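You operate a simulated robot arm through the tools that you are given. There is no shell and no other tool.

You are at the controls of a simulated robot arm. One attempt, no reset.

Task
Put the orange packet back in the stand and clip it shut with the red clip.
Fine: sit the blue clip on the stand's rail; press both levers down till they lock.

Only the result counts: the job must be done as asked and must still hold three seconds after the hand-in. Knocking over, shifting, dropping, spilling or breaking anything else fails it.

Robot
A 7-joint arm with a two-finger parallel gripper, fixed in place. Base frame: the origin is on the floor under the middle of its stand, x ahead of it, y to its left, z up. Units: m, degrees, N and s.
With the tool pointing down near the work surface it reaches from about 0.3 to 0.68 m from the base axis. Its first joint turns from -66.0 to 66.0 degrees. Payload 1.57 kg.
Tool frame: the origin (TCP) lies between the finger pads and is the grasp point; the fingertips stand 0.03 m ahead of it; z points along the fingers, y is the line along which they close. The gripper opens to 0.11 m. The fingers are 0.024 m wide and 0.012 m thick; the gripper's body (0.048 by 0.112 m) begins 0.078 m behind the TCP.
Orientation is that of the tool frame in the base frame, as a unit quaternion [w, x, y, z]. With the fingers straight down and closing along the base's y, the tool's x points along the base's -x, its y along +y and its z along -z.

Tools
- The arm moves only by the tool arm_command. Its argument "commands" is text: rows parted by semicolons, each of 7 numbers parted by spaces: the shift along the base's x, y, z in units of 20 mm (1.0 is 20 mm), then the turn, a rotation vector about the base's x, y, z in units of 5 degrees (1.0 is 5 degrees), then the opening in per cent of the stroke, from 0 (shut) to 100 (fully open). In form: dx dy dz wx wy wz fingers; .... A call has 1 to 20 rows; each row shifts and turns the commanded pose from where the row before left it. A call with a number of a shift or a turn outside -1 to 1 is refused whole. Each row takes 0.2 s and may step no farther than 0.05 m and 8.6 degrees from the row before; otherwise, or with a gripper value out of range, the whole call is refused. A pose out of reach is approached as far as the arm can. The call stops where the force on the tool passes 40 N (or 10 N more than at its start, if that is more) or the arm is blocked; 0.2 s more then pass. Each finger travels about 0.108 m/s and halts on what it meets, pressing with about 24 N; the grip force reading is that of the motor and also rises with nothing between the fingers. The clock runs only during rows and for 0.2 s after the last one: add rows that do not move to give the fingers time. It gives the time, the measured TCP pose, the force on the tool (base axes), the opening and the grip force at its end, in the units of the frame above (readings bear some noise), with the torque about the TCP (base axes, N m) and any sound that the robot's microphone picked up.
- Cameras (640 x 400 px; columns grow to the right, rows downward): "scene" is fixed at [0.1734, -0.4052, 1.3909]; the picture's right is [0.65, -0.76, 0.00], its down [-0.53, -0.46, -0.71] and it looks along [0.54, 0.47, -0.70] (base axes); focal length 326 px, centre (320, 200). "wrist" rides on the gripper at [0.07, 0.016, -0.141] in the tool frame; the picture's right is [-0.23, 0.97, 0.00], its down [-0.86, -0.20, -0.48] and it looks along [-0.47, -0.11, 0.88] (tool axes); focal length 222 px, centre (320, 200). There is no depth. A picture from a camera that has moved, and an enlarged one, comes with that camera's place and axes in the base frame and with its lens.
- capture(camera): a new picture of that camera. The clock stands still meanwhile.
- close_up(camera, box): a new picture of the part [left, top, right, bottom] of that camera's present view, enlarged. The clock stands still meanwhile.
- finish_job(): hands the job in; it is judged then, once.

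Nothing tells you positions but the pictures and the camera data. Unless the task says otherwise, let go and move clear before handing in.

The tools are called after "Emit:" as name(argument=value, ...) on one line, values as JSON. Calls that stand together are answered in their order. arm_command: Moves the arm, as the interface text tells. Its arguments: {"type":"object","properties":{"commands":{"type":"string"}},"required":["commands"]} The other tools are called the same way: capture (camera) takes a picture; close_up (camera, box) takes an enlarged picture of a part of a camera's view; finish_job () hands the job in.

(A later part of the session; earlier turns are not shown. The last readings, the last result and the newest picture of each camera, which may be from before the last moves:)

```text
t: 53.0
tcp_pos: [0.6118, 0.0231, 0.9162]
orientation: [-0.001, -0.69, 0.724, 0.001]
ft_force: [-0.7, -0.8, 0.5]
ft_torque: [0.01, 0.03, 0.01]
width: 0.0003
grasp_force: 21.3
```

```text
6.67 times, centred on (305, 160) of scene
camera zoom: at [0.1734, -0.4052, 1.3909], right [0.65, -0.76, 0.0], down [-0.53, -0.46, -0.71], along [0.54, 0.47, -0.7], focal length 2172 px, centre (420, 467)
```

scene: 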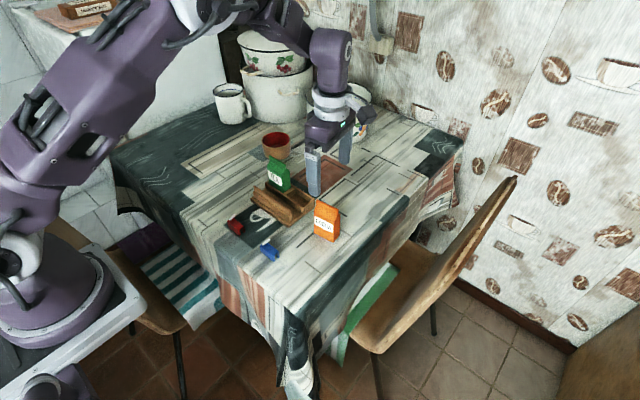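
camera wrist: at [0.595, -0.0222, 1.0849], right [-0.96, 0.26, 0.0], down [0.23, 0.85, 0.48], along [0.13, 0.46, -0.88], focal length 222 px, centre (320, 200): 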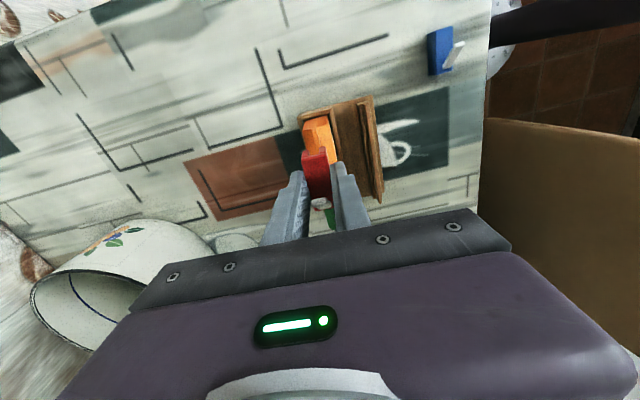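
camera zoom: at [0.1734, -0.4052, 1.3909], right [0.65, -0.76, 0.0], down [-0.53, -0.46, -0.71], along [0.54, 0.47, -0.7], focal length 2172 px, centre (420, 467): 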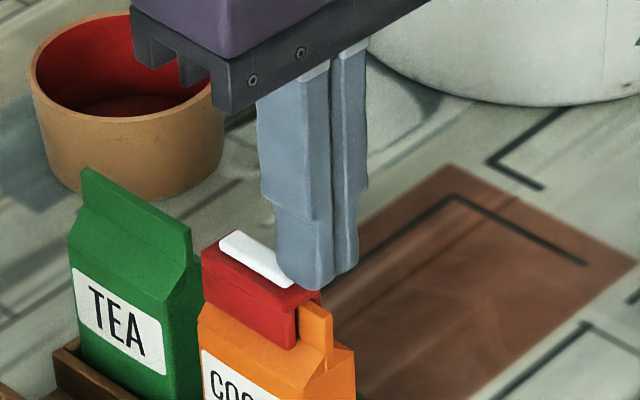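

Emit:
arm_command(commands="0 0 -0.12 0 0 0 0; 0 0 -0.12 0 0 0 0; 0 0 0 0 0 0 0")

Emit:
close_up(camera="scene", box=[280, 130, 330, 190])

```text
t: 53.8
tcp_pos: [0.6115, 0.0226, 0.9128]
orientation: [0.0, -0.691, 0.723, 0.0]
ft_force: [0.5, -0.1, 0.4]
ft_torque: [0.03, 0.03, 0.01]
width: 0.0001
grasp_force: 20.6
```

```text
6.67 times, centred on (305, 160) of scene
camera zoom: at [0.1734, -0.4052, 1.3909], right [0.65, -0.76, 0.0], down [-0.53, -0.46, -0.71], along [0.54, 0.47, -0.7], focal length 2172 px, centre (420, 467)
```

zoom: 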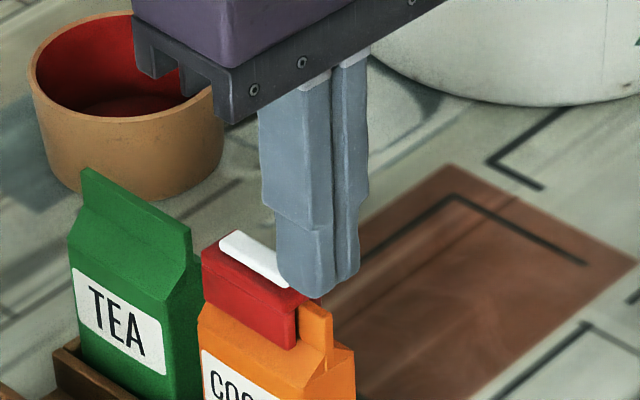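

Emit:
arm_command(commands="0 0 -0.1 0 0 0 0; 0 0 -0.1 0 0 0 0; 0 0 0 0 0 0 0")

Emit:
close_up(camera="scene", box=[280, 140, 330, 190])

```text
t: 54.6
tcp_pos: [0.613, 0.0239, 0.9089]
orientation: [0.002, -0.69, 0.724, -0.001]
ft_force: [-0.2, -5.0, 22.8]
ft_torque: [0.15, 0.0, 0.03]
width: 0.0
grasp_force: 21.6
```

```text
8.00 times, centred on (305, 165) of scene
camera zoom: at [0.173, -0.4053, 1.3909], right [0.65, -0.76, 0.0], down [-0.53, -0.46, -0.71], along [0.54, 0.47, -0.7], focal length 2607 px, centre (440, 480)
```

zoom: 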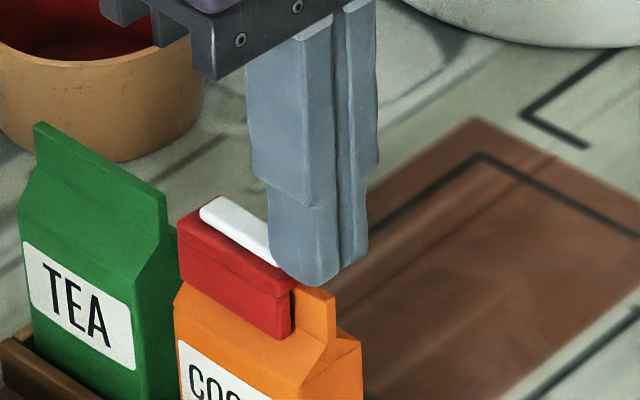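

The lever is almost flat but only the edge of the fingers is on it, giving 23 N and no click. I'll lift a few millimetres, shift +y to sit squarely over it, and press again.

Emit:
arm_command(commands="0 0 0.3 0 0 0 0; 0 0 0.3 0 0 0 0; 0 0.4 0 0 0 0 0; 0 0.4 0 0 0 0 0; 0 0 0 0 0 0 0")

Emit:
close_up(camera="scene", box=[280, 140, 330, 190])

Emit:
close_up(camera="wrist", box=[285, 95, 365, 205])

```text
t: 55.8
tcp_pos: [0.6124, 0.0408, 0.9191]
orientation: [0.0, -0.691, 0.723, -0.001]
ft_force: [0.1, 0.5, -0.2]
ft_torque: [0.0, -0.02, 0.0]
width: 0.0001
grasp_force: 20.7
```

```text
8.00 times, centred on (305, 165) of scene
camera zoom: at [0.1734, -0.4052, 1.3909], right [0.65, -0.76, 0.0], down [-0.53, -0.46, -0.71], along [0.54, 0.47, -0.7], focal length 2607 px, centre (440, 480)
```

zoom: 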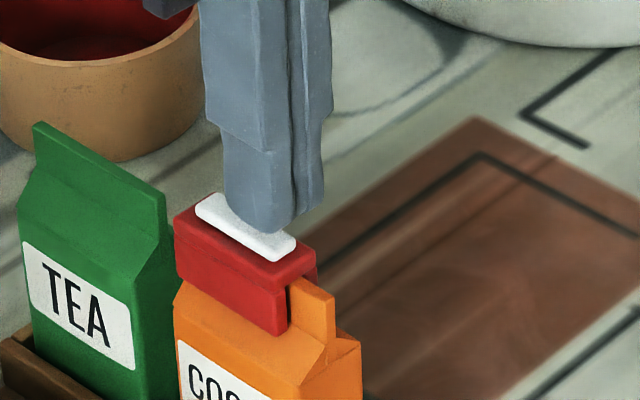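

```text
3.64 times, centred on (325, 150) of wrist
camera zoom: at [0.5937, -0.0269, 1.0592], right [-0.96, 0.27, 0.0], down [0.24, 0.84, 0.48], along [0.13, 0.46, -0.88], focal length 808 px, centre (302, 382)
```

zoom: 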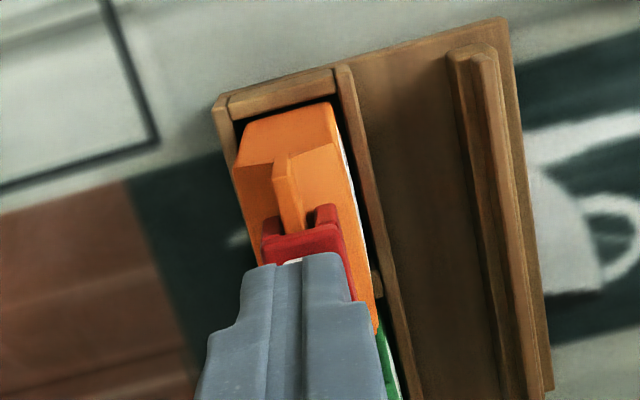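

The lever stays nearly flat, and the clip is now close to centred on the fin: 8.7 mm of fin exposed at the near end, about 5 mm at the far end. I'll press squarely down to lock it.

Emit:
arm_command(commands="0 0 -0.2 0 0 0 0; 0 0 -0.15 0 0 0 0; 0 0 -0.1 0 0 0 0; 0 0 -0.1 0 0 0 0; 0 0 0 0 0 0 0")

Emit:
close_up(camera="scene", box=[280, 140, 330, 190])

```text
t: 57.0
tcp_pos: [0.611, 0.0401, 0.9094]
orientation: [0.001, -0.69, 0.724, -0.001]
ft_force: [0.0, -1.2, 18.6]
ft_torque: [0.08, -0.03, 0.0]
width: 0.0001
grasp_force: 21.3
```

```text
8.00 times, centred on (305, 165) of scene
camera zoom: at [0.1731, -0.4053, 1.3909], right [0.65, -0.76, 0.0], down [-0.53, -0.46, -0.71], along [0.54, 0.47, -0.7], focal length 2607 px, centre (440, 480)
```

zoom: 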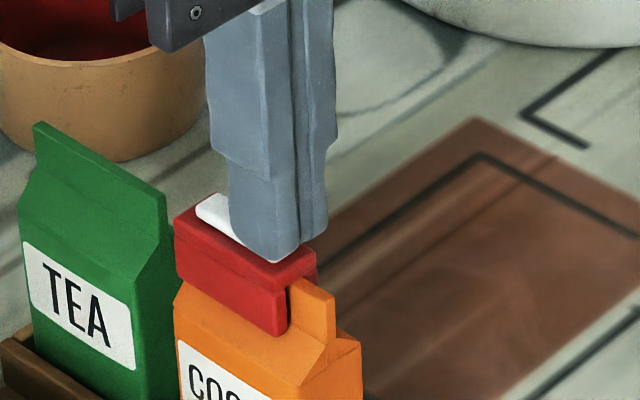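

Emit:
arm_command(commands="0 0 -0.06 0 0 0 0; 0 0 0 0 0 0 0")

```text
t: 57.6
tcp_pos: [0.6143, 0.0405, 0.9097]
orientation: [0.003, -0.691, 0.723, -0.002]
ft_force: [-1.9, -1.1, 14.2]
ft_torque: [0.11, 0.07, 0.03]
width: 0.0
grasp_force: 21.9
stopped in row 2: the force on the tool passed its limit at 41 N (the readings are from after the stop); the commanded pose is now the measured one
```

The force hit the 41 N limit with no click reported. I'll lift off and look at the lever.

Emit:
arm_command(commands="0 0 0.3 0 0 0 0; 0 0 1 0 0 0 0; 0 0 1 0 0 0 0; 0 0 1 0 0 0 20; 0 0 0 0 0 0 34")

Emit:
close_up(camera="scene", box=[283, 150, 323, 190])

Emit:
close_up(camera="wrist", box=[290, 95, 360, 195])

```text
t: 58.8
tcp_pos: [0.6142, 0.0406, 0.9742]
orientation: [0.002, -0.69, 0.724, -0.001]
ft_force: [0.8, 1.2, -0.5]
ft_torque: [-0.03, -0.05, 0.0]
width: 0.0372
grasp_force: 0.0
```

```text
10.00 times, centred on (303, 170) of scene
camera zoom: at [0.1734, -0.4052, 1.3909], right [0.65, -0.76, 0.0], down [-0.53, -0.46, -0.71], along [0.54, 0.47, -0.7], focal length 3259 px, centre (490, 500)
```

zoom: 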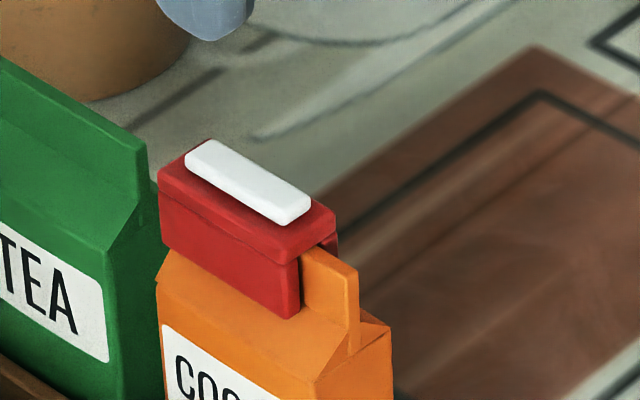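

```text
4.00 times, centred on (325, 145) of wrist
camera zoom: at [0.5949, -0.0281, 1.1142], right [-0.96, 0.27, 0.0], down [0.24, 0.84, 0.48], along [0.13, 0.46, -0.88], focal length 888 px, centre (300, 420)
```

zoom: 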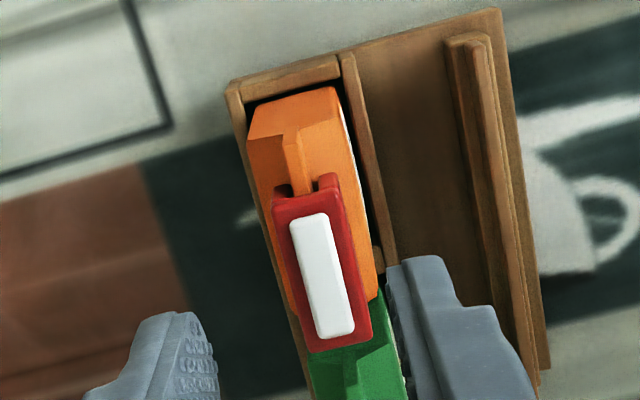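

Emit:
close_up(camera="scene", box=[286, 160, 308, 184])

Emit:
close_up(camera="wrist", box=[300, 125, 350, 190])

```text
16.00 times, centred on (297, 172) of scene
camera zoom: at [0.1734, -0.4052, 1.3909], right [0.65, -0.76, 0.0], down [-0.53, -0.46, -0.71], along [0.54, 0.47, -0.7], focal length 5214 px, centre (688, 648)
```

zoom: 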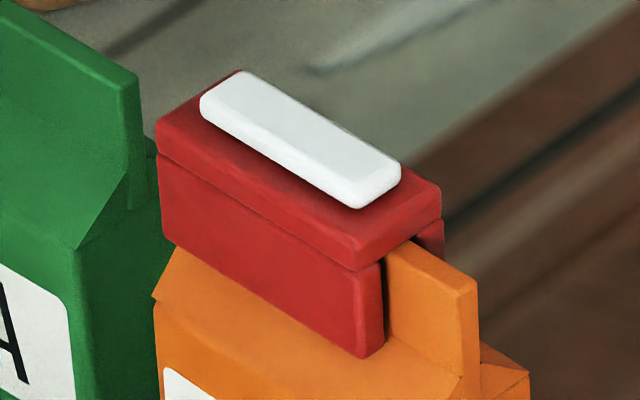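

```text
6.15 times, centred on (325, 158) of wrist
camera zoom: at [0.5949, -0.0281, 1.1142], right [-0.96, 0.27, 0.0], down [0.24, 0.84, 0.48], along [0.13, 0.46, -0.88], focal length 1367 px, centre (289, 462)
```

zoom: 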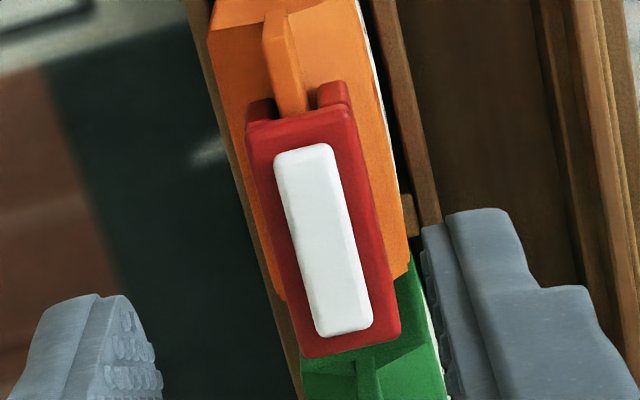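

The lever lies flat, but pressing pushed the clip to the far end of the fin: about 14 mm exposed near, about 0 mm far. I'll re-grip it by its sides and slide it back to the middle before pressing again.

Emit:
arm_command(commands="-0.09 0.4 0 0 0 0 34; 0 0.38 -0.5 0 0 0 34; 0 0 -1 0 0 0 34; 0 0 -1 0 0 0 34; 0 0 -1 0 0 0 34; 0 0 -0.6 0 0 0 34; 0 0 0 0 0 0 34")

Emit:
close_up(camera="scene", box=[275, 130, 330, 190])

Emit:
close_up(camera="wrist", box=[280, 110, 370, 225])

```text
t: 60.4
tcp_pos: [0.6122, 0.0544, 0.8905]
orientation: [0.002, -0.69, 0.724, -0.002]
ft_force: [0.6, -0.6, 0.3]
ft_torque: [0.0, -0.01, -0.02]
width: 0.0374
grasp_force: 0.0
```

```text
6.67 times, centred on (302, 160) of scene
camera zoom: at [0.1734, -0.4052, 1.3909], right [0.65, -0.76, 0.0], down [-0.53, -0.46, -0.71], along [0.54, 0.47, -0.7], focal length 2172 px, centre (437, 467)
```

zoom: 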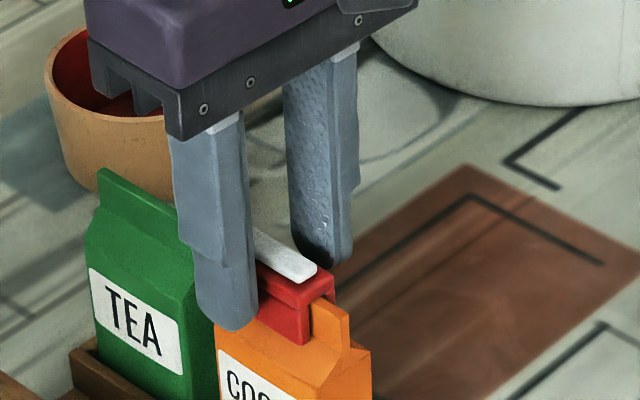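

```text
3.48 times, centred on (325, 168) of wrist
camera zoom: at [0.5926, -0.0136, 1.0307], right [-0.96, 0.27, 0.0], down [0.24, 0.84, 0.48], along [0.13, 0.46, -0.88], focal length 773 px, centre (303, 313)
```

zoom: 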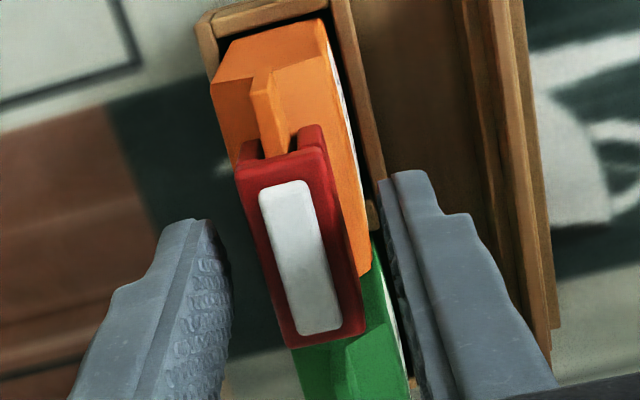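

Emit:
arm_command(commands="0 0 0 0 0 0 22; 0 0 0 0 0 0 12; 0 0 0 0 0 0 12; 0 0 0 0 0 0 12")

Emit:
close_up(camera="wrist", box=[280, 110, 370, 225])

```text
t: 61.4
tcp_pos: [0.6121, 0.0551, 0.8913]
orientation: [0.002, -0.69, 0.723, -0.002]
ft_force: [0.3, 0.5, 0.4]
ft_torque: [0.01, 0.0, -0.01]
width: 0.0192
grasp_force: 24.6
```

```text
3.48 times, centred on (325, 168) of wrist
camera zoom: at [0.5926, -0.0136, 1.0308], right [-0.96, 0.27, 0.0], down [0.24, 0.84, 0.48], along [0.13, 0.46, -0.88], focal length 773 px, centre (303, 313)
```

zoom: 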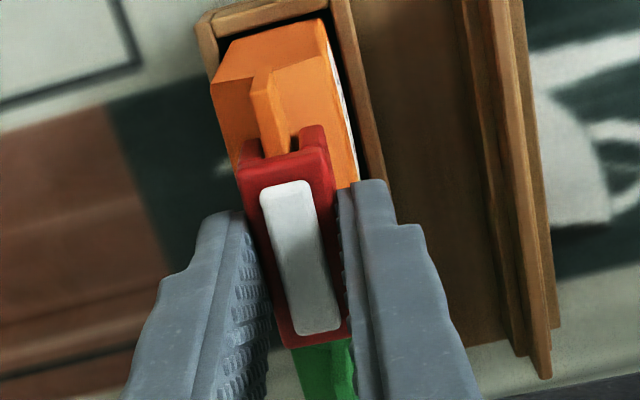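

Emit:
arm_command(commands="0 -0.1 0 0 0 0 12; 0 -0.1 0 0 0 0 12; 0 0 0 0 0 0 12")

Emit:
close_up(camera="wrist", box=[280, 110, 370, 225])

```text
t: 62.2
tcp_pos: [0.612, 0.0503, 0.8934]
orientation: [0.002, -0.69, 0.723, -0.002]
ft_force: [-0.2, -0.2, 0.1]
ft_torque: [-0.03, -0.01, 0.03]
width: 0.0189
grasp_force: 24.1
```

```text
3.48 times, centred on (325, 168) of wrist
camera zoom: at [0.5927, -0.0169, 1.0321], right [-0.96, 0.27, 0.0], down [0.24, 0.84, 0.48], along [0.13, 0.46, -0.88], focal length 773 px, centre (303, 313)
```

zoom: 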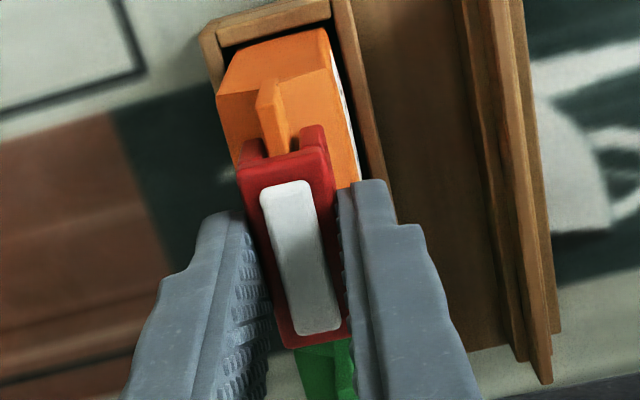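

Emit:
arm_command(commands="0 -0.1 0 0 0 0 12; 0 -0.1 0 0 0 0 12; 0 0 0 0 0 0 12")

Emit:
close_up(camera="wrist", box=[280, 110, 370, 225])

Emit:
close_up(camera="scene", box=[275, 140, 330, 200])

```text
t: 63.0
tcp_pos: [0.6123, 0.048, 0.8928]
orientation: [0.002, -0.69, 0.724, -0.002]
ft_force: [0.6, 0.1, 0.1]
ft_torque: [0.03, 0.02, -0.03]
width: 0.0191
grasp_force: 24.2
```

```text
3.48 times, centred on (325, 168) of wrist
camera zoom: at [0.5924, -0.021, 1.0324], right [-0.96, 0.27, 0.0], down [0.24, 0.84, 0.48], along [0.13, 0.46, -0.88], focal length 773 px, centre (303, 313)
```

zoom: 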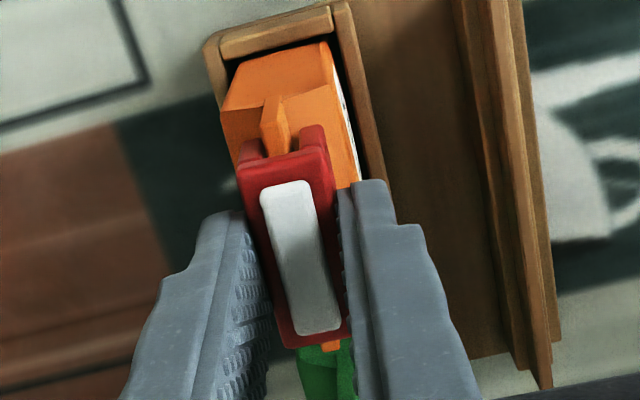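

```text
6.67 times, centred on (302, 170) of scene
camera zoom: at [0.1734, -0.4052, 1.3909], right [0.65, -0.76, 0.0], down [-0.53, -0.46, -0.71], along [0.54, 0.47, -0.7], focal length 2172 px, centre (437, 400)
```

zoom: 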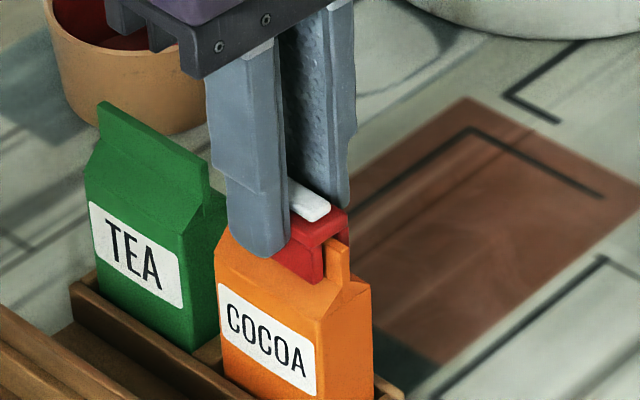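

Emit:
arm_command(commands="0 -0.15 0 0 0 0 12; 0 0 -0.05 0 0 0 12; 0 0 0 0 0 0 12")

Emit:
close_up(camera="wrist", box=[280, 110, 370, 225])

```text
t: 63.8
tcp_pos: [0.6107, 0.0429, 0.8906]
orientation: [0.002, -0.69, 0.723, -0.001]
ft_force: [0.4, -0.2, -0.1]
ft_torque: [-0.01, 0.0, -0.02]
width: 0.0192
grasp_force: 24.1
```

```text
3.48 times, centred on (325, 168) of wrist
camera zoom: at [0.5923, -0.0244, 1.0312], right [-0.96, 0.27, 0.0], down [0.24, 0.84, 0.48], along [0.13, 0.46, -0.88], focal length 773 px, centre (303, 313)
```

zoom: 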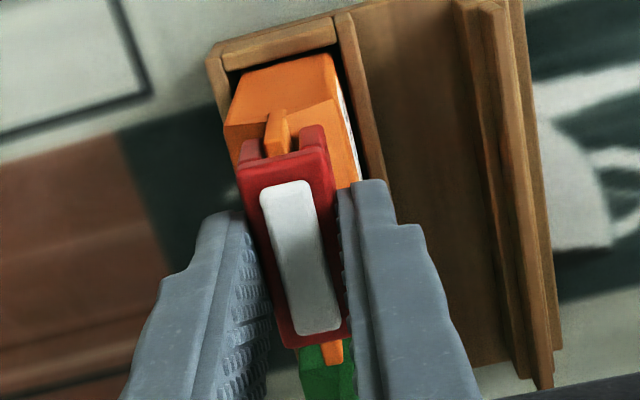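

The clip slid freely back and is now centred, with about 7 mm of fin showing at each end. I'll release it, rise, close the fingers, and press the lever again nearer its tip.

Emit:
arm_command(commands="0 0 0 0 0 0 22; 0 0 0 0 0 0 34; 0 0 0 0 0 0 34; 0 0 0.5 0 0 0 34; 0 0 1 0 0 0 34; 0 0 1 0 0 0 34; 0 0 0.5 0 0 0 34; 0 0 0 0 0 0 20; 0 0 0 0 0 0 0; 0 0 0 0 0 0 0")

Emit:
close_up(camera="wrist", box=[290, 100, 360, 200])

Emit:
close_up(camera="scene", box=[286, 160, 312, 188])

```text
t: 66.0
tcp_pos: [0.6105, 0.0452, 0.9515]
orientation: [0.002, -0.69, 0.724, -0.002]
ft_force: [0.3, -0.1, -0.4]
ft_torque: [-0.01, -0.04, 0.01]
width: 0.0
grasp_force: 21.5
```

```text
4.00 times, centred on (325, 150) of wrist
camera zoom: at [0.5909, -0.0242, 1.0909], right [-0.96, 0.27, 0.0], down [0.24, 0.84, 0.48], along [0.13, 0.46, -0.88], focal length 888 px, centre (300, 400)
```

zoom: 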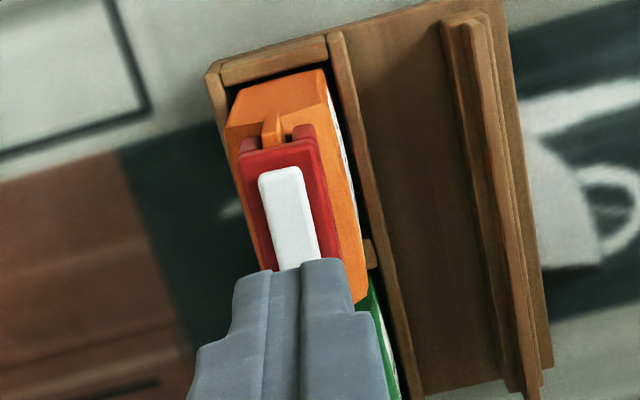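

```text
14.29 times, centred on (299, 174) of scene
camera zoom: at [0.1734, -0.4052, 1.3909], right [0.65, -0.76, 0.0], down [-0.53, -0.46, -0.71], along [0.54, 0.47, -0.7], focal length 4655 px, centre (620, 571)
```

zoom: 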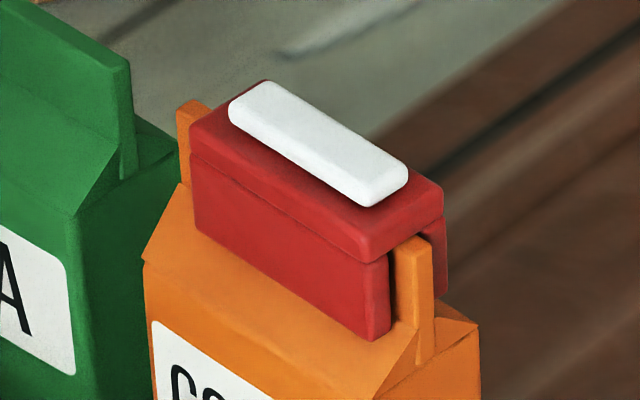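

The clip is straight and centred with the lever almost flat. I'll move the closed fingertips over the tip half of the lever and press down.

Emit:
arm_command(commands="0 -0.45 -0.3 0 0 0 0; 0 0 -0.6 0 0 0 0; 0 0 -0.5 0 0 0 0; 0 0 -0.3 0 0 0 0; 0 0 -0.2 0 0 0 0; 0 0 0 0 0 0 0")

Emit:
close_up(camera="scene", box=[280, 140, 330, 190])

```text
t: 67.4
tcp_pos: [0.6121, 0.0355, 0.9133]
orientation: [0.002, -0.69, 0.723, -0.001]
ft_force: [-0.8, 0.7, -1.5]
ft_torque: [0.0, -0.01, 0.01]
width: 0.0001
grasp_force: 21.1
```

```text
8.00 times, centred on (305, 165) of scene
camera zoom: at [0.1734, -0.4052, 1.3909], right [0.65, -0.76, 0.0], down [-0.53, -0.46, -0.71], along [0.54, 0.47, -0.7], focal length 2607 px, centre (440, 480)
```

zoom: 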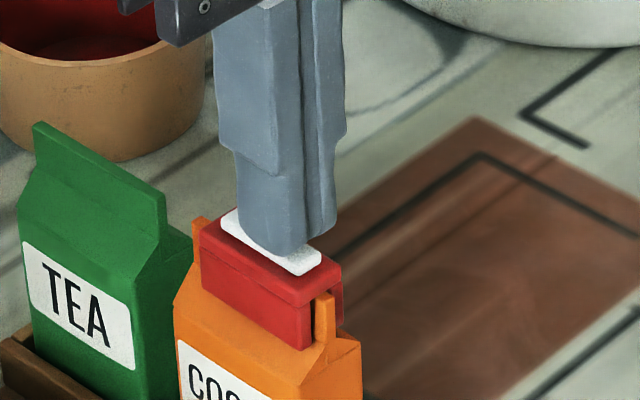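

Emit:
arm_command(commands="0 0 -0.1 0 0 0 0; 0 0 -0.1 0 0 0 0; 0 0 -0.08 0 0 0 0; 0 0 0 0 0 0 0")

```text
t: 68.4
tcp_pos: [0.6122, 0.0348, 0.9096]
orientation: [0.002, -0.69, 0.723, -0.003]
ft_force: [-0.6, -2.4, 20.9]
ft_torque: [0.0, 0.06, 0.01]
width: 0.0
grasp_force: 20.4
```

Emit:
arm_command(commands="0 0 -0.03 0 0 0 0; 0 0 0 0 0 0 0; 0 0 0 0 0 0 0")

```text
t: 69.2
tcp_pos: [0.6125, 0.0343, 0.9087]
orientation: [0.003, -0.69, 0.724, -0.003]
ft_force: [-0.2, -0.3, 39.0]
ft_torque: [0.29, -0.01, 0.01]
width: 0.0
grasp_force: 21.5
```

Emit:
close_up(camera="scene", box=[286, 160, 312, 188])

Emit:
close_up(camera="wrist", box=[300, 120, 350, 180])

```text
14.29 times, centred on (299, 174) of scene
camera zoom: at [0.1726, -0.4053, 1.391], right [0.65, -0.76, 0.0], down [-0.53, -0.46, -0.71], along [0.54, 0.47, -0.7], focal length 4655 px, centre (620, 571)
```

zoom: 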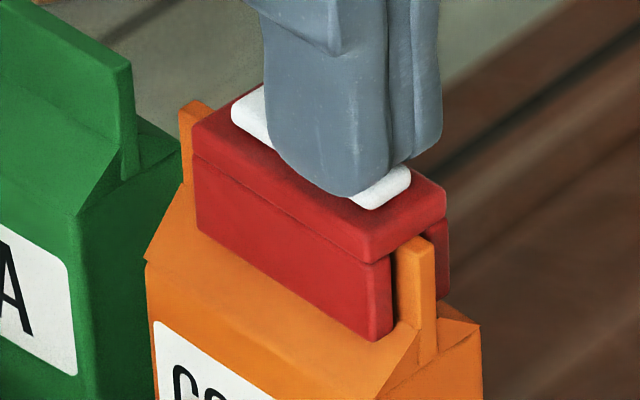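

```text
6.67 times, centred on (325, 150) of wrist
camera zoom: at [0.5919, -0.0336, 1.0485], right [-0.96, 0.27, -0.01], down [0.24, 0.84, 0.48], along [0.14, 0.46, -0.88], focal length 1481 px, centre (287, 533)
```

zoom: 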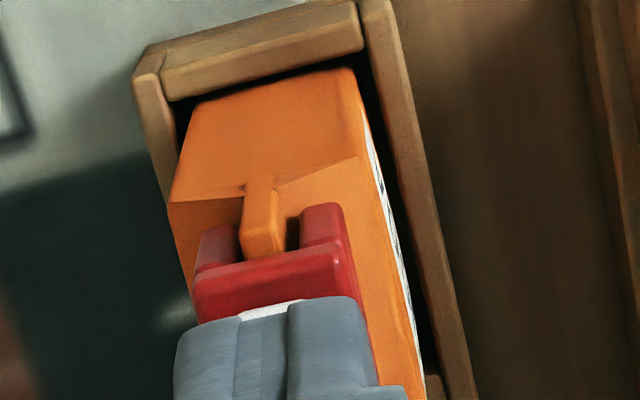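

At 39 N the lever sits flat but gives no click. I'll press again right at the lever's tip, where the leverage is greatest.

Emit:
arm_command(commands="0 0 0.3 0 0 0 0; 0 0 0.2 0 0 0 0; 0 -0.4 0 0 0 0 0; 0 -0.35 0 0 0 0 0; 0 0 0 0 0 0 0")

Emit:
close_up(camera="scene", box=[286, 160, 312, 188])

```text
t: 70.4
tcp_pos: [0.6112, 0.0194, 0.9181]
orientation: [0.002, -0.69, 0.724, -0.001]
ft_force: [0.4, 0.6, 0.0]
ft_torque: [0.01, -0.01, -0.02]
width: 0.0
grasp_force: 21.1
```

```text
14.29 times, centred on (299, 174) of scene
camera zoom: at [0.1734, -0.4052, 1.3909], right [0.65, -0.76, 0.0], down [-0.53, -0.46, -0.71], along [0.54, 0.47, -0.7], focal length 4655 px, centre (620, 571)
```

zoom: 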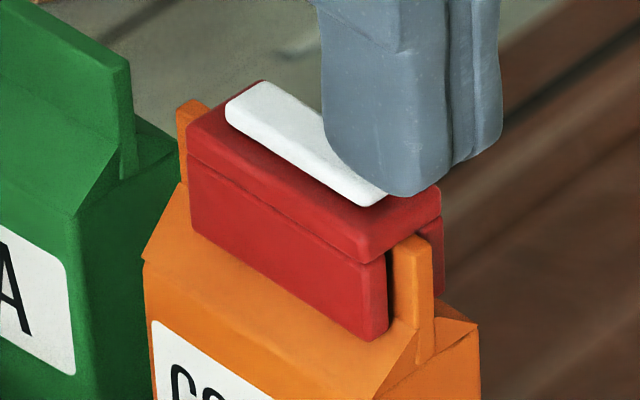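

Emit:
arm_command(commands="0 0 -0.2 0 0 0 0; 0 0 -0.15 0 0 0 0; 0 0 -0.1 0 0 0 0; 0 0 -0.05 0 0 0 0; 0 0 0 0 0 0 0")

```text
t: 71.6
tcp_pos: [0.613, 0.0188, 0.9092]
orientation: [0.004, -0.69, 0.724, -0.003]
ft_force: [-1.5, 0.1, 24.9]
ft_torque: [0.23, 0.0, 0.02]
width: 0.0001
grasp_force: 21.2
```

Emit:
arm_command(commands="0 0 -0.03 0 0 0 0; 0 0 0 0 0 0 0; 0 0 0 0 0 0 0")

```text
t: 72.0
tcp_pos: [0.6144, 0.0196, 0.9092]
orientation: [0.005, -0.691, 0.723, -0.004]
ft_force: [-2.1, -0.9, 17.1]
ft_torque: [0.16, 0.08, 0.04]
width: 0.0
grasp_force: 21.4
stopped in row 2: the force on the tool passed its limit at 41 N (the readings are from after the stop); the commanded pose is now the measured one
```

The lever is at a hard stop and stays flat. I'll lift off and examine it from above.

Emit:
arm_command(commands="0 0 0.3 0 0 0 0; 0 0 1 0 0 0 0; 0 0 1 0 0 0 0; 0 0.5 1 0 0 0 15; 0 0 0 0 0 0 34; 0 0 0 0 0 0 34")

Emit:
close_up(camera="scene", box=[286, 160, 312, 188])

Emit:
close_up(camera="wrist", box=[300, 120, 350, 190])

```text
t: 73.4
tcp_pos: [0.6128, 0.0302, 0.9748]
orientation: [0.003, -0.69, 0.724, -0.003]
ft_force: [0.3, 0.7, -0.9]
ft_torque: [-0.02, 0.0, -0.02]
width: 0.0376
grasp_force: 0.0
```

```text
14.29 times, centred on (299, 174) of scene
camera zoom: at [0.1734, -0.4052, 1.3909], right [0.65, -0.76, 0.0], down [-0.53, -0.46, -0.71], along [0.54, 0.47, -0.7], focal length 4655 px, centre (620, 571)
```

zoom: 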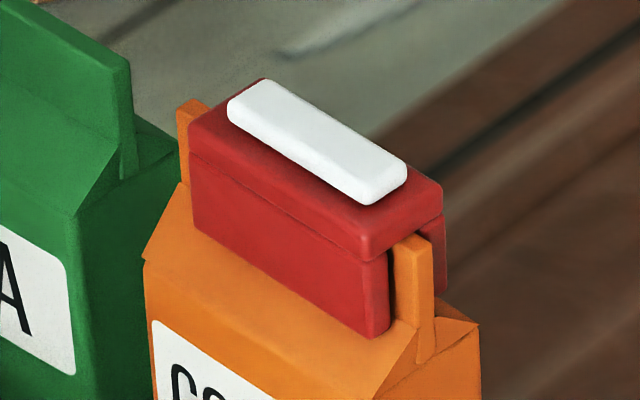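

```text
5.71 times, centred on (325, 155) of wrist
camera zoom: at [0.5933, -0.0389, 1.1146], right [-0.96, 0.27, -0.01], down [0.23, 0.84, 0.48], along [0.14, 0.46, -0.88], focal length 1269 px, centre (291, 457)
```

zoom: 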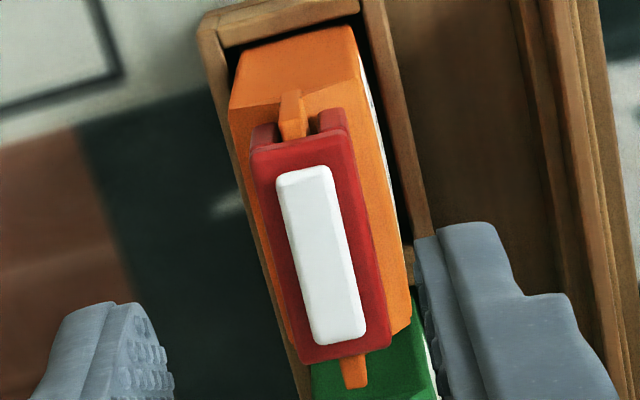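

The red clip is centred with its lever lying flat. Now I'll move above the blue clip and correct the small tool tilt on the way.

Emit:
arm_command(commands="-0.939 -0.229 0 0 0.1 0 34; -0.939 -0.229 0 0 0 0 34; -0.939 -0.229 0 0 0 0 34; -0.939 -0.229 0 0 0 0 34; -0.939 -0.229 0 0 0 0 40; -0.939 -0.229 0 0 0 0 44; -0.939 -0.229 0 0 0 0 44; -0.939 -0.229 0 0 0 0 44; -0.939 -0.229 0 0 0 0 44; 0 0 -1 0 0 0 44; 0 0 -1 0 0 0 44; 0 0 -1 0 0 0 44; 0 0 -1 0 0 0 44; 0 0 0 0 0 0 44; 0 0 0 0 0 0 44")

Emit:
close_up(camera="wrist", box=[220, 100, 440, 250])

Emit:
close_up(camera="wrist", box=[295, 115, 350, 185])

```text
t: 76.6
tcp_pos: [0.4423, -0.0112, 0.8949]
orientation: [0.0, -0.69, 0.724, 0.0]
ft_force: [-0.7, 0.1, 0.2]
ft_torque: [-0.02, 0.01, -0.02]
width: 0.0483
grasp_force: 0.1
```

```text
2.67 times, centred on (330, 175) of wrist
camera zoom: at [0.4235, -0.0792, 1.034], right [-0.96, 0.27, 0.0], down [0.24, 0.84, 0.48], along [0.13, 0.46, -0.88], focal length 592 px, centre (293, 267)
```

zoom: 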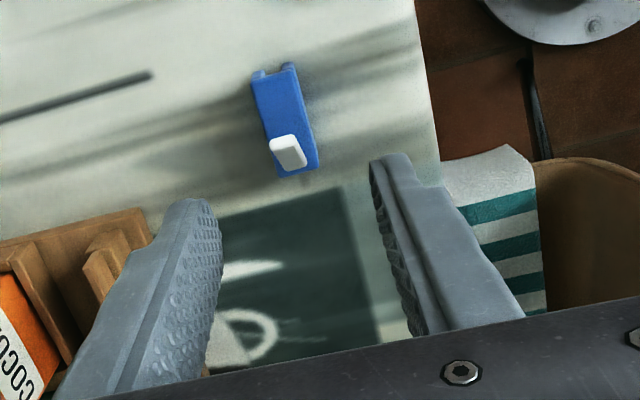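

```text
5.71 times, centred on (322, 150) of wrist
camera zoom: at [0.4235, -0.0792, 1.034], right [-0.96, 0.27, 0.0], down [0.24, 0.84, 0.48], along [0.13, 0.46, -0.88], focal length 1269 px, centre (306, 486)
```

zoom: 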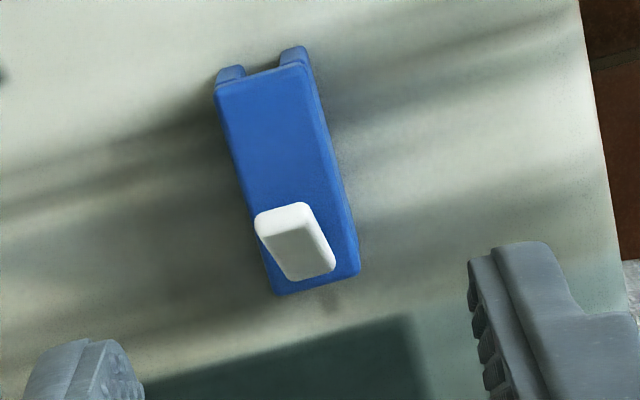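

Emit:
arm_command(commands="0.2 -0.02 -0.5 0 0 0.2 44; 0 0 -1 0 0 0 44; 0 0 -1 0 0 0 44; 0 0 -0.5 0 0 0 44; 0 0 0 0 0 0 44; 0 0 0 0 0 0 44")

Emit:
close_up(camera="wrist", box=[240, 110, 400, 240])

Emit:
close_up(camera="scene", box=[235, 190, 310, 270])

```text
t: 78.0
tcp_pos: [0.4473, -0.0115, 0.8341]
orientation: [0.0, -0.697, 0.717, 0.0]
ft_force: [-0.4, -0.4, 0.2]
ft_torque: [-0.01, -0.02, -0.01]
width: 0.0485
grasp_force: 0.2
```

```text
3.08 times, centred on (320, 175) of wrist
camera zoom: at [0.4292, -0.0797, 0.9743], right [-0.97, 0.26, 0.0], down [0.22, 0.85, 0.48], along [0.12, 0.46, -0.88], focal length 684 px, centre (320, 277)
```

zoom: 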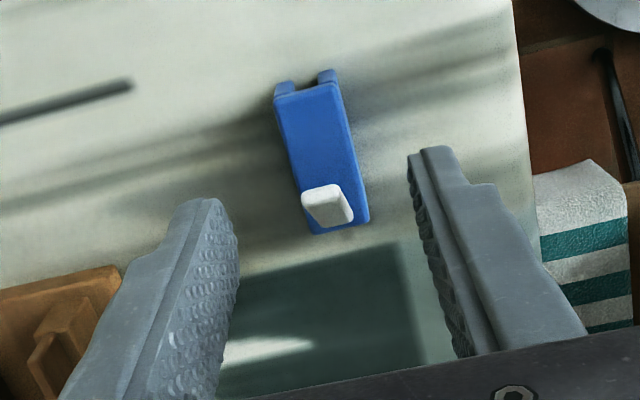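

```text
5.00 times, centred on (272, 230) of scene
camera zoom: at [0.1734, -0.4052, 1.3909], right [0.65, -0.76, 0.0], down [-0.53, -0.46, -0.71], along [0.54, 0.47, -0.7], focal length 1629 px, centre (558, 50)
```

zoom: 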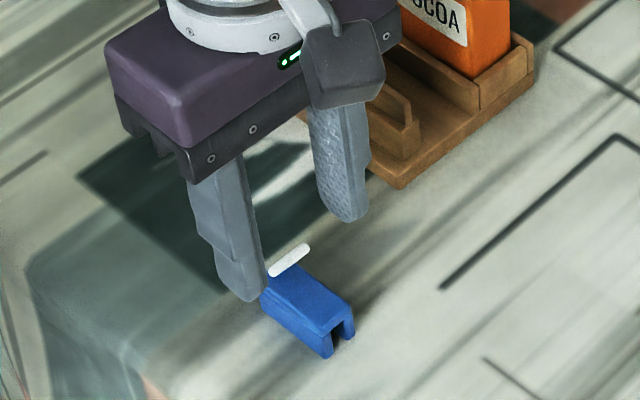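

Emit:
arm_command(commands="-0.04 0 -0.8 0 0 0 44; 0 0 -0.8 0 0 0 44; 0 0 -0.7 0 0 0 44; 0 0 0 0 0 0 44")

Emit:
close_up(camera="wrist", box=[240, 110, 400, 240])

Emit:
close_up(camera="scene", box=[245, 210, 300, 270])

```text
t: 79.0
tcp_pos: [0.4469, -0.0109, 0.7882]
orientation: [0.0, -0.697, 0.717, 0.0]
ft_force: [-0.2, -0.5, -0.4]
ft_torque: [-0.03, -0.04, -0.04]
width: 0.0484
grasp_force: 0.0
```

```text
3.08 times, centred on (320, 175) of wrist
camera zoom: at [0.4289, -0.0804, 0.9277], right [-0.97, 0.26, 0.0], down [0.22, 0.85, 0.48], along [0.12, 0.46, -0.88], focal length 684 px, centre (320, 277)
```

zoom: 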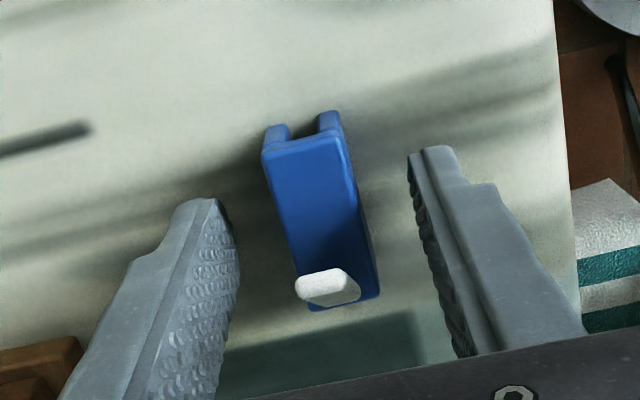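

```text
6.67 times, centred on (272, 240) of scene
camera zoom: at [0.1734, -0.4052, 1.3909], right [0.65, -0.76, 0.0], down [-0.53, -0.46, -0.71], along [0.54, 0.47, -0.7], focal length 2172 px, centre (637, -67)
```

zoom: 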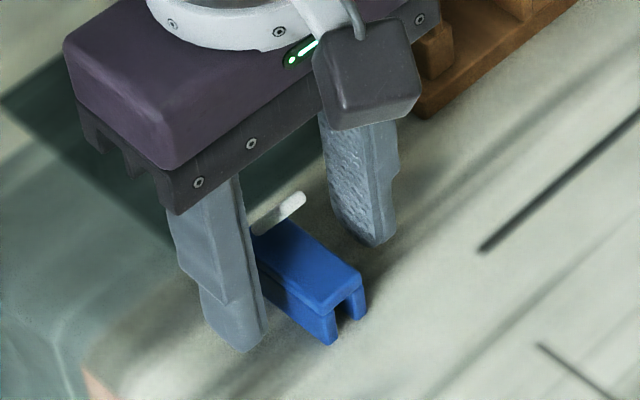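

Emit:
arm_command(commands="0 0 0 0 0 0 25; 0 0 0 0 0 0 10; 0 0 0 0 0 0 10; 0 0 0 0 0 0 10; 0 0 0 0 0 0 10; 0 0 0.4 0 0 0 10; 0 0 1 0 0 0 10; 0 0 1 0 0 0 10; 0 0 1 0 0 0 10; 0 0 1 0 0 0 10; 0 0 0 0 0 0 10")

Emit:
capture(camera="wrist")

Emit:
close_up(camera="scene", box=[235, 150, 335, 260])

```text
t: 81.4
tcp_pos: [0.4469, -0.0108, 0.8778]
orientation: [0.0, -0.696, 0.718, 0.0]
ft_force: [-0.2, 0.8, -0.5]
ft_torque: [-0.04, -0.02, 0.01]
width: 0.019
grasp_force: 23.8
```

```text
taken
camera wrist: at [0.429, -0.0799, 1.0184], right [-0.97, 0.26, 0.0], down [0.22, 0.85, 0.48], along [0.12, 0.46, -0.88], focal length 222 px, centre (320, 200)
```

wrist: 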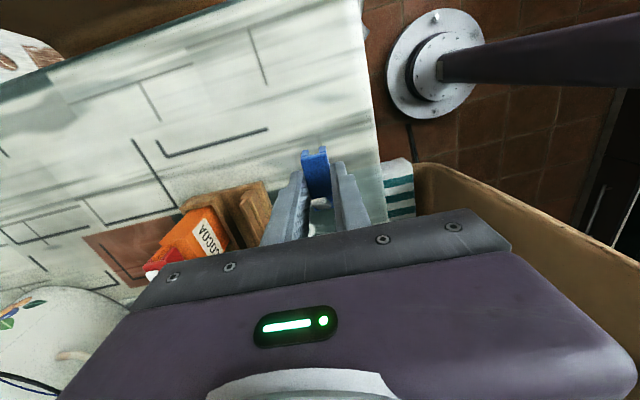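

```text
3.64 times, centred on (285, 205) of scene
camera zoom: at [0.1734, -0.4052, 1.3909], right [0.65, -0.76, 0.0], down [-0.53, -0.46, -0.71], along [0.54, 0.47, -0.7], focal length 1185 px, centre (447, 182)
```

zoom: 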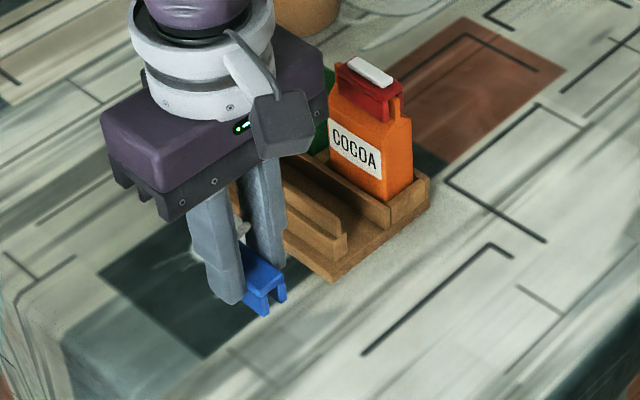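

I have the blue clip. Next I'll carry it above the rail, aiming for the middle of the rail.

Emit:
arm_command(commands="0.858 0.758 0 0 0 0 10; 0.858 0.758 0 0 0 0 10; 0.858 0.758 0 0 0 0 10; 0.858 0.758 0 0 0 0 10; 0.858 0.758 0 0 0 0 10; 0.858 0.758 0 0 0 0 10; 0 0 0 0 0 0 10; 0 0 0 0 0 0 10")

Emit:
capture(camera="wrist")

Emit:
close_up(camera="wrist", box=[285, 95, 355, 165])

Emit:
close_up(camera="scene", box=[240, 140, 320, 230])

```text
t: 83.2
tcp_pos: [0.5499, 0.0791, 0.8763]
orientation: [0.0, -0.697, 0.717, 0.0]
ft_force: [-0.5, -0.3, 0.2]
ft_torque: [0.01, 0.02, -0.03]
width: 0.0188
grasp_force: 24.4
```

```text
taken
camera wrist: at [0.5323, 0.0101, 1.015], right [-0.97, 0.26, 0.0], down [0.22, 0.85, 0.48], along [0.12, 0.46, -0.88], focal length 222 px, centre (320, 200)
```

wrist: 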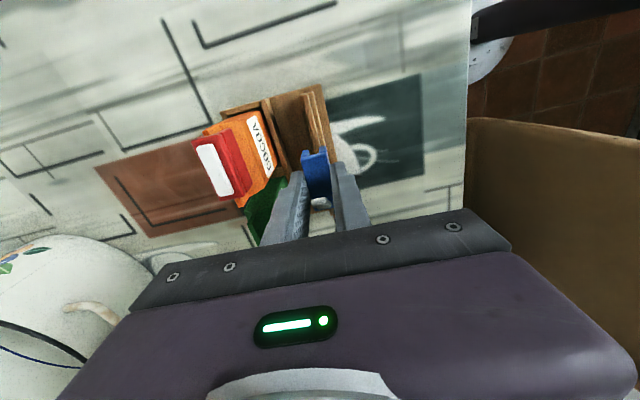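

```text
5.71 times, centred on (320, 130) of wrist
camera zoom: at [0.5323, 0.0101, 1.015], right [-0.97, 0.26, 0.0], down [0.22, 0.85, 0.48], along [0.12, 0.46, -0.88], focal length 1269 px, centre (320, 600)
```

zoom: 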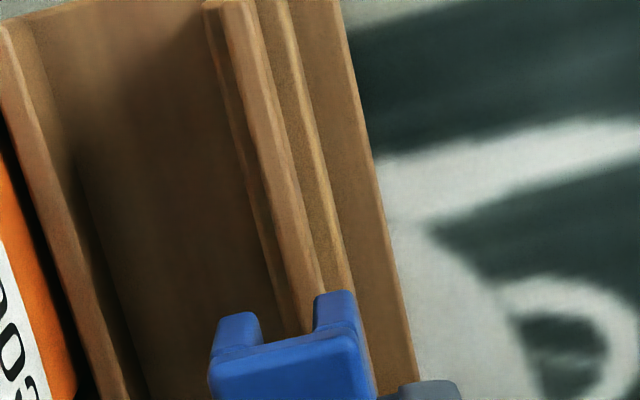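

```text
4.44 times, centred on (280, 185) of scene
camera zoom: at [0.1734, -0.4052, 1.3909], right [0.65, -0.76, 0.0], down [-0.53, -0.46, -0.71], along [0.54, 0.47, -0.7], focal length 1448 px, centre (498, 267)
```

zoom: 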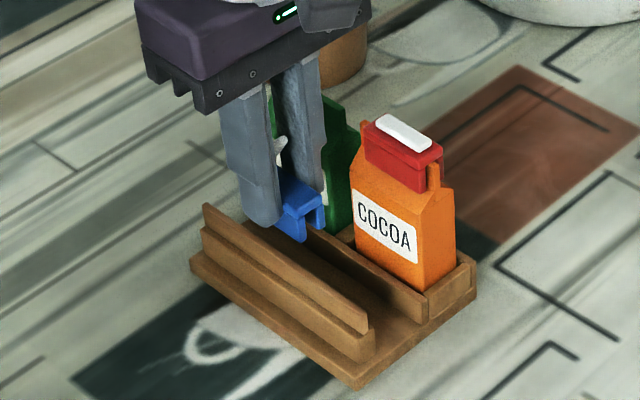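

Emit:
close_up(camera="wrist", box=[300, 95, 340, 155])

Emit:
close_up(camera="scene", box=[262, 175, 304, 215])

```text
6.67 times, centred on (320, 125) of wrist
camera zoom: at [0.5323, 0.0101, 1.015], right [-0.97, 0.26, 0.0], down [0.22, 0.85, 0.48], along [0.12, 0.46, -0.88], focal length 1481 px, centre (320, 700)
```

zoom: 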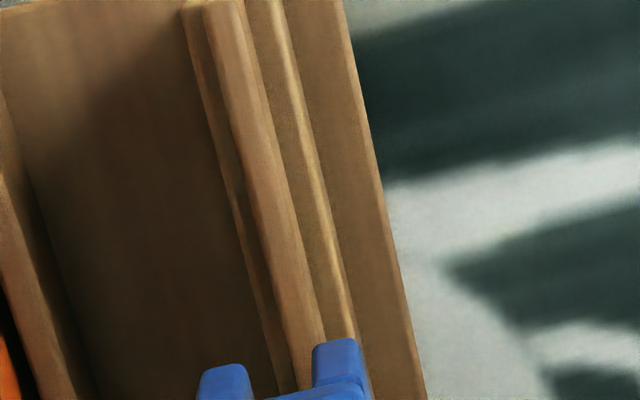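

```text
10.00 times, centred on (283, 195) of scene
camera zoom: at [0.1734, -0.4052, 1.3909], right [0.65, -0.76, 0.0], down [-0.53, -0.46, -0.71], along [0.54, 0.47, -0.7], focal length 3259 px, centre (690, 250)
```

zoom: 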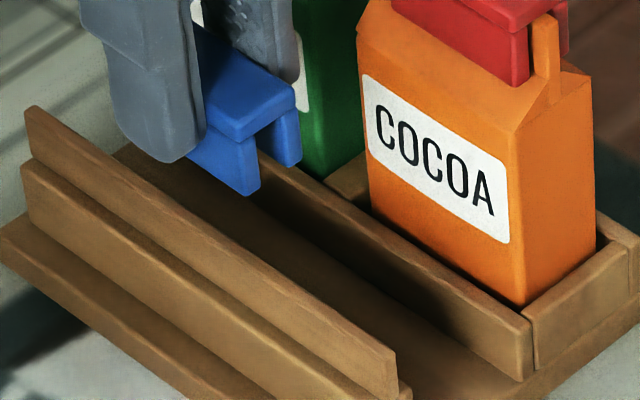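

The slot already lines up with the rail to within about 0.3 mm in the wrist view. I'll lower to just above the rail and verify.

Emit:
arm_command(commands="0 0 -0.5 0 0 -0.08 10; 0 0 -0.5 0 0 0 10; 0 0 -0.4 0 0 0 10; 0 0 0 0 0 0 10; 0 0 0 0 0 0 10")

Emit:
close_up(camera="wrist", box=[298, 125, 338, 165])

Emit:
close_up(camera="scene", box=[262, 175, 304, 215])

```text
t: 84.4
tcp_pos: [0.551, 0.0787, 0.8476]
orientation: [0.0, -0.694, 0.72, 0.0]
ft_force: [-1.4, 0.2, -0.5]
ft_torque: [-0.01, -0.02, 0.0]
width: 0.0191
grasp_force: 23.7
```

```text
10.00 times, centred on (318, 145) of wrist
camera zoom: at [0.5324, 0.0103, 0.9865], right [-0.96, 0.26, 0.0], down [0.23, 0.85, 0.48], along [0.13, 0.46, -0.88], focal length 2221 px, centre (340, 750)
```

zoom: 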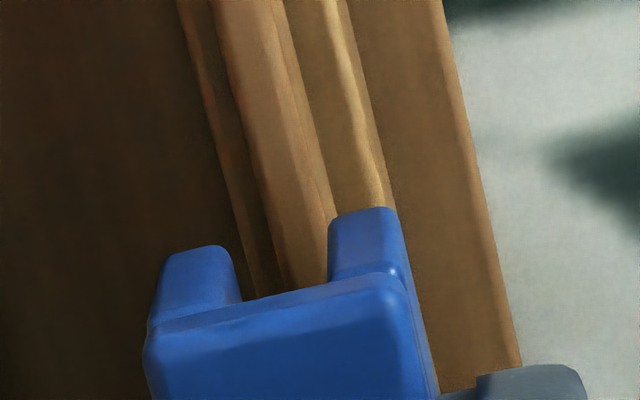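

```text
10.00 times, centred on (283, 195) of scene
camera zoom: at [0.1734, -0.4052, 1.3909], right [0.65, -0.76, 0.0], down [-0.53, -0.46, -0.71], along [0.54, 0.47, -0.7], focal length 3259 px, centre (690, 250)
```

zoom: 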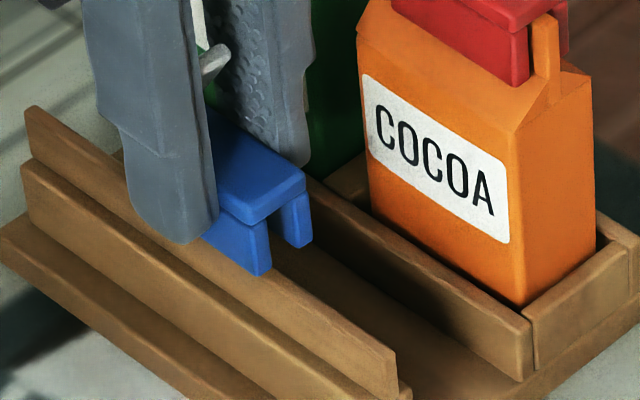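

Emit:
close_up(camera="wrist", box=[304, 135, 334, 160])

Emit:
close_up(camera="scene", box=[276, 188, 300, 208])

```text
16.00 times, centred on (319, 148) of wrist
camera zoom: at [0.5324, 0.0103, 0.9865], right [-0.96, 0.26, 0.0], down [0.23, 0.85, 0.48], along [0.13, 0.46, -0.88], focal length 3554 px, centre (336, 1040)
```

zoom: 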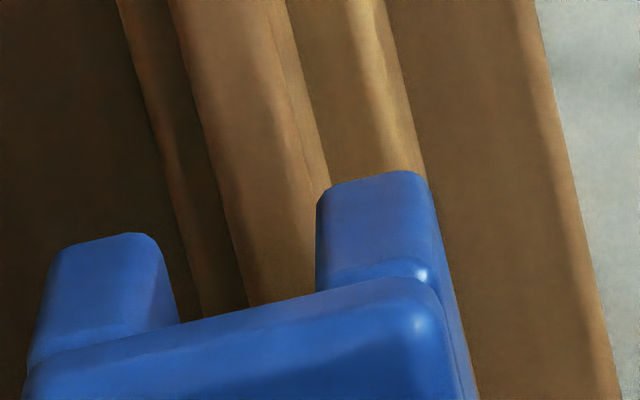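

```text
16.00 times, centred on (288, 198) of scene
camera zoom: at [0.1734, -0.4052, 1.3909], right [0.65, -0.76, 0.0], down [-0.53, -0.46, -0.71], along [0.54, 0.47, -0.7], focal length 5214 px, centre (832, 232)
```

zoom: 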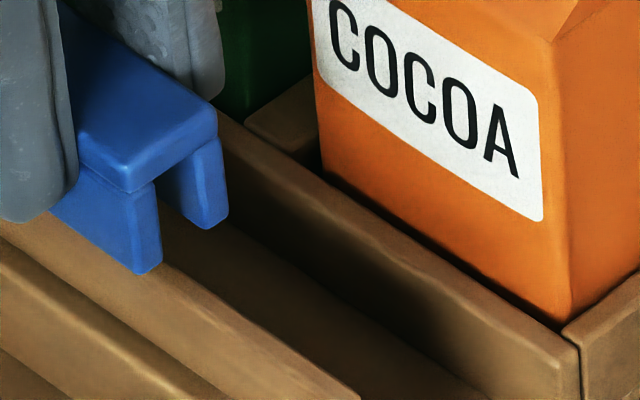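

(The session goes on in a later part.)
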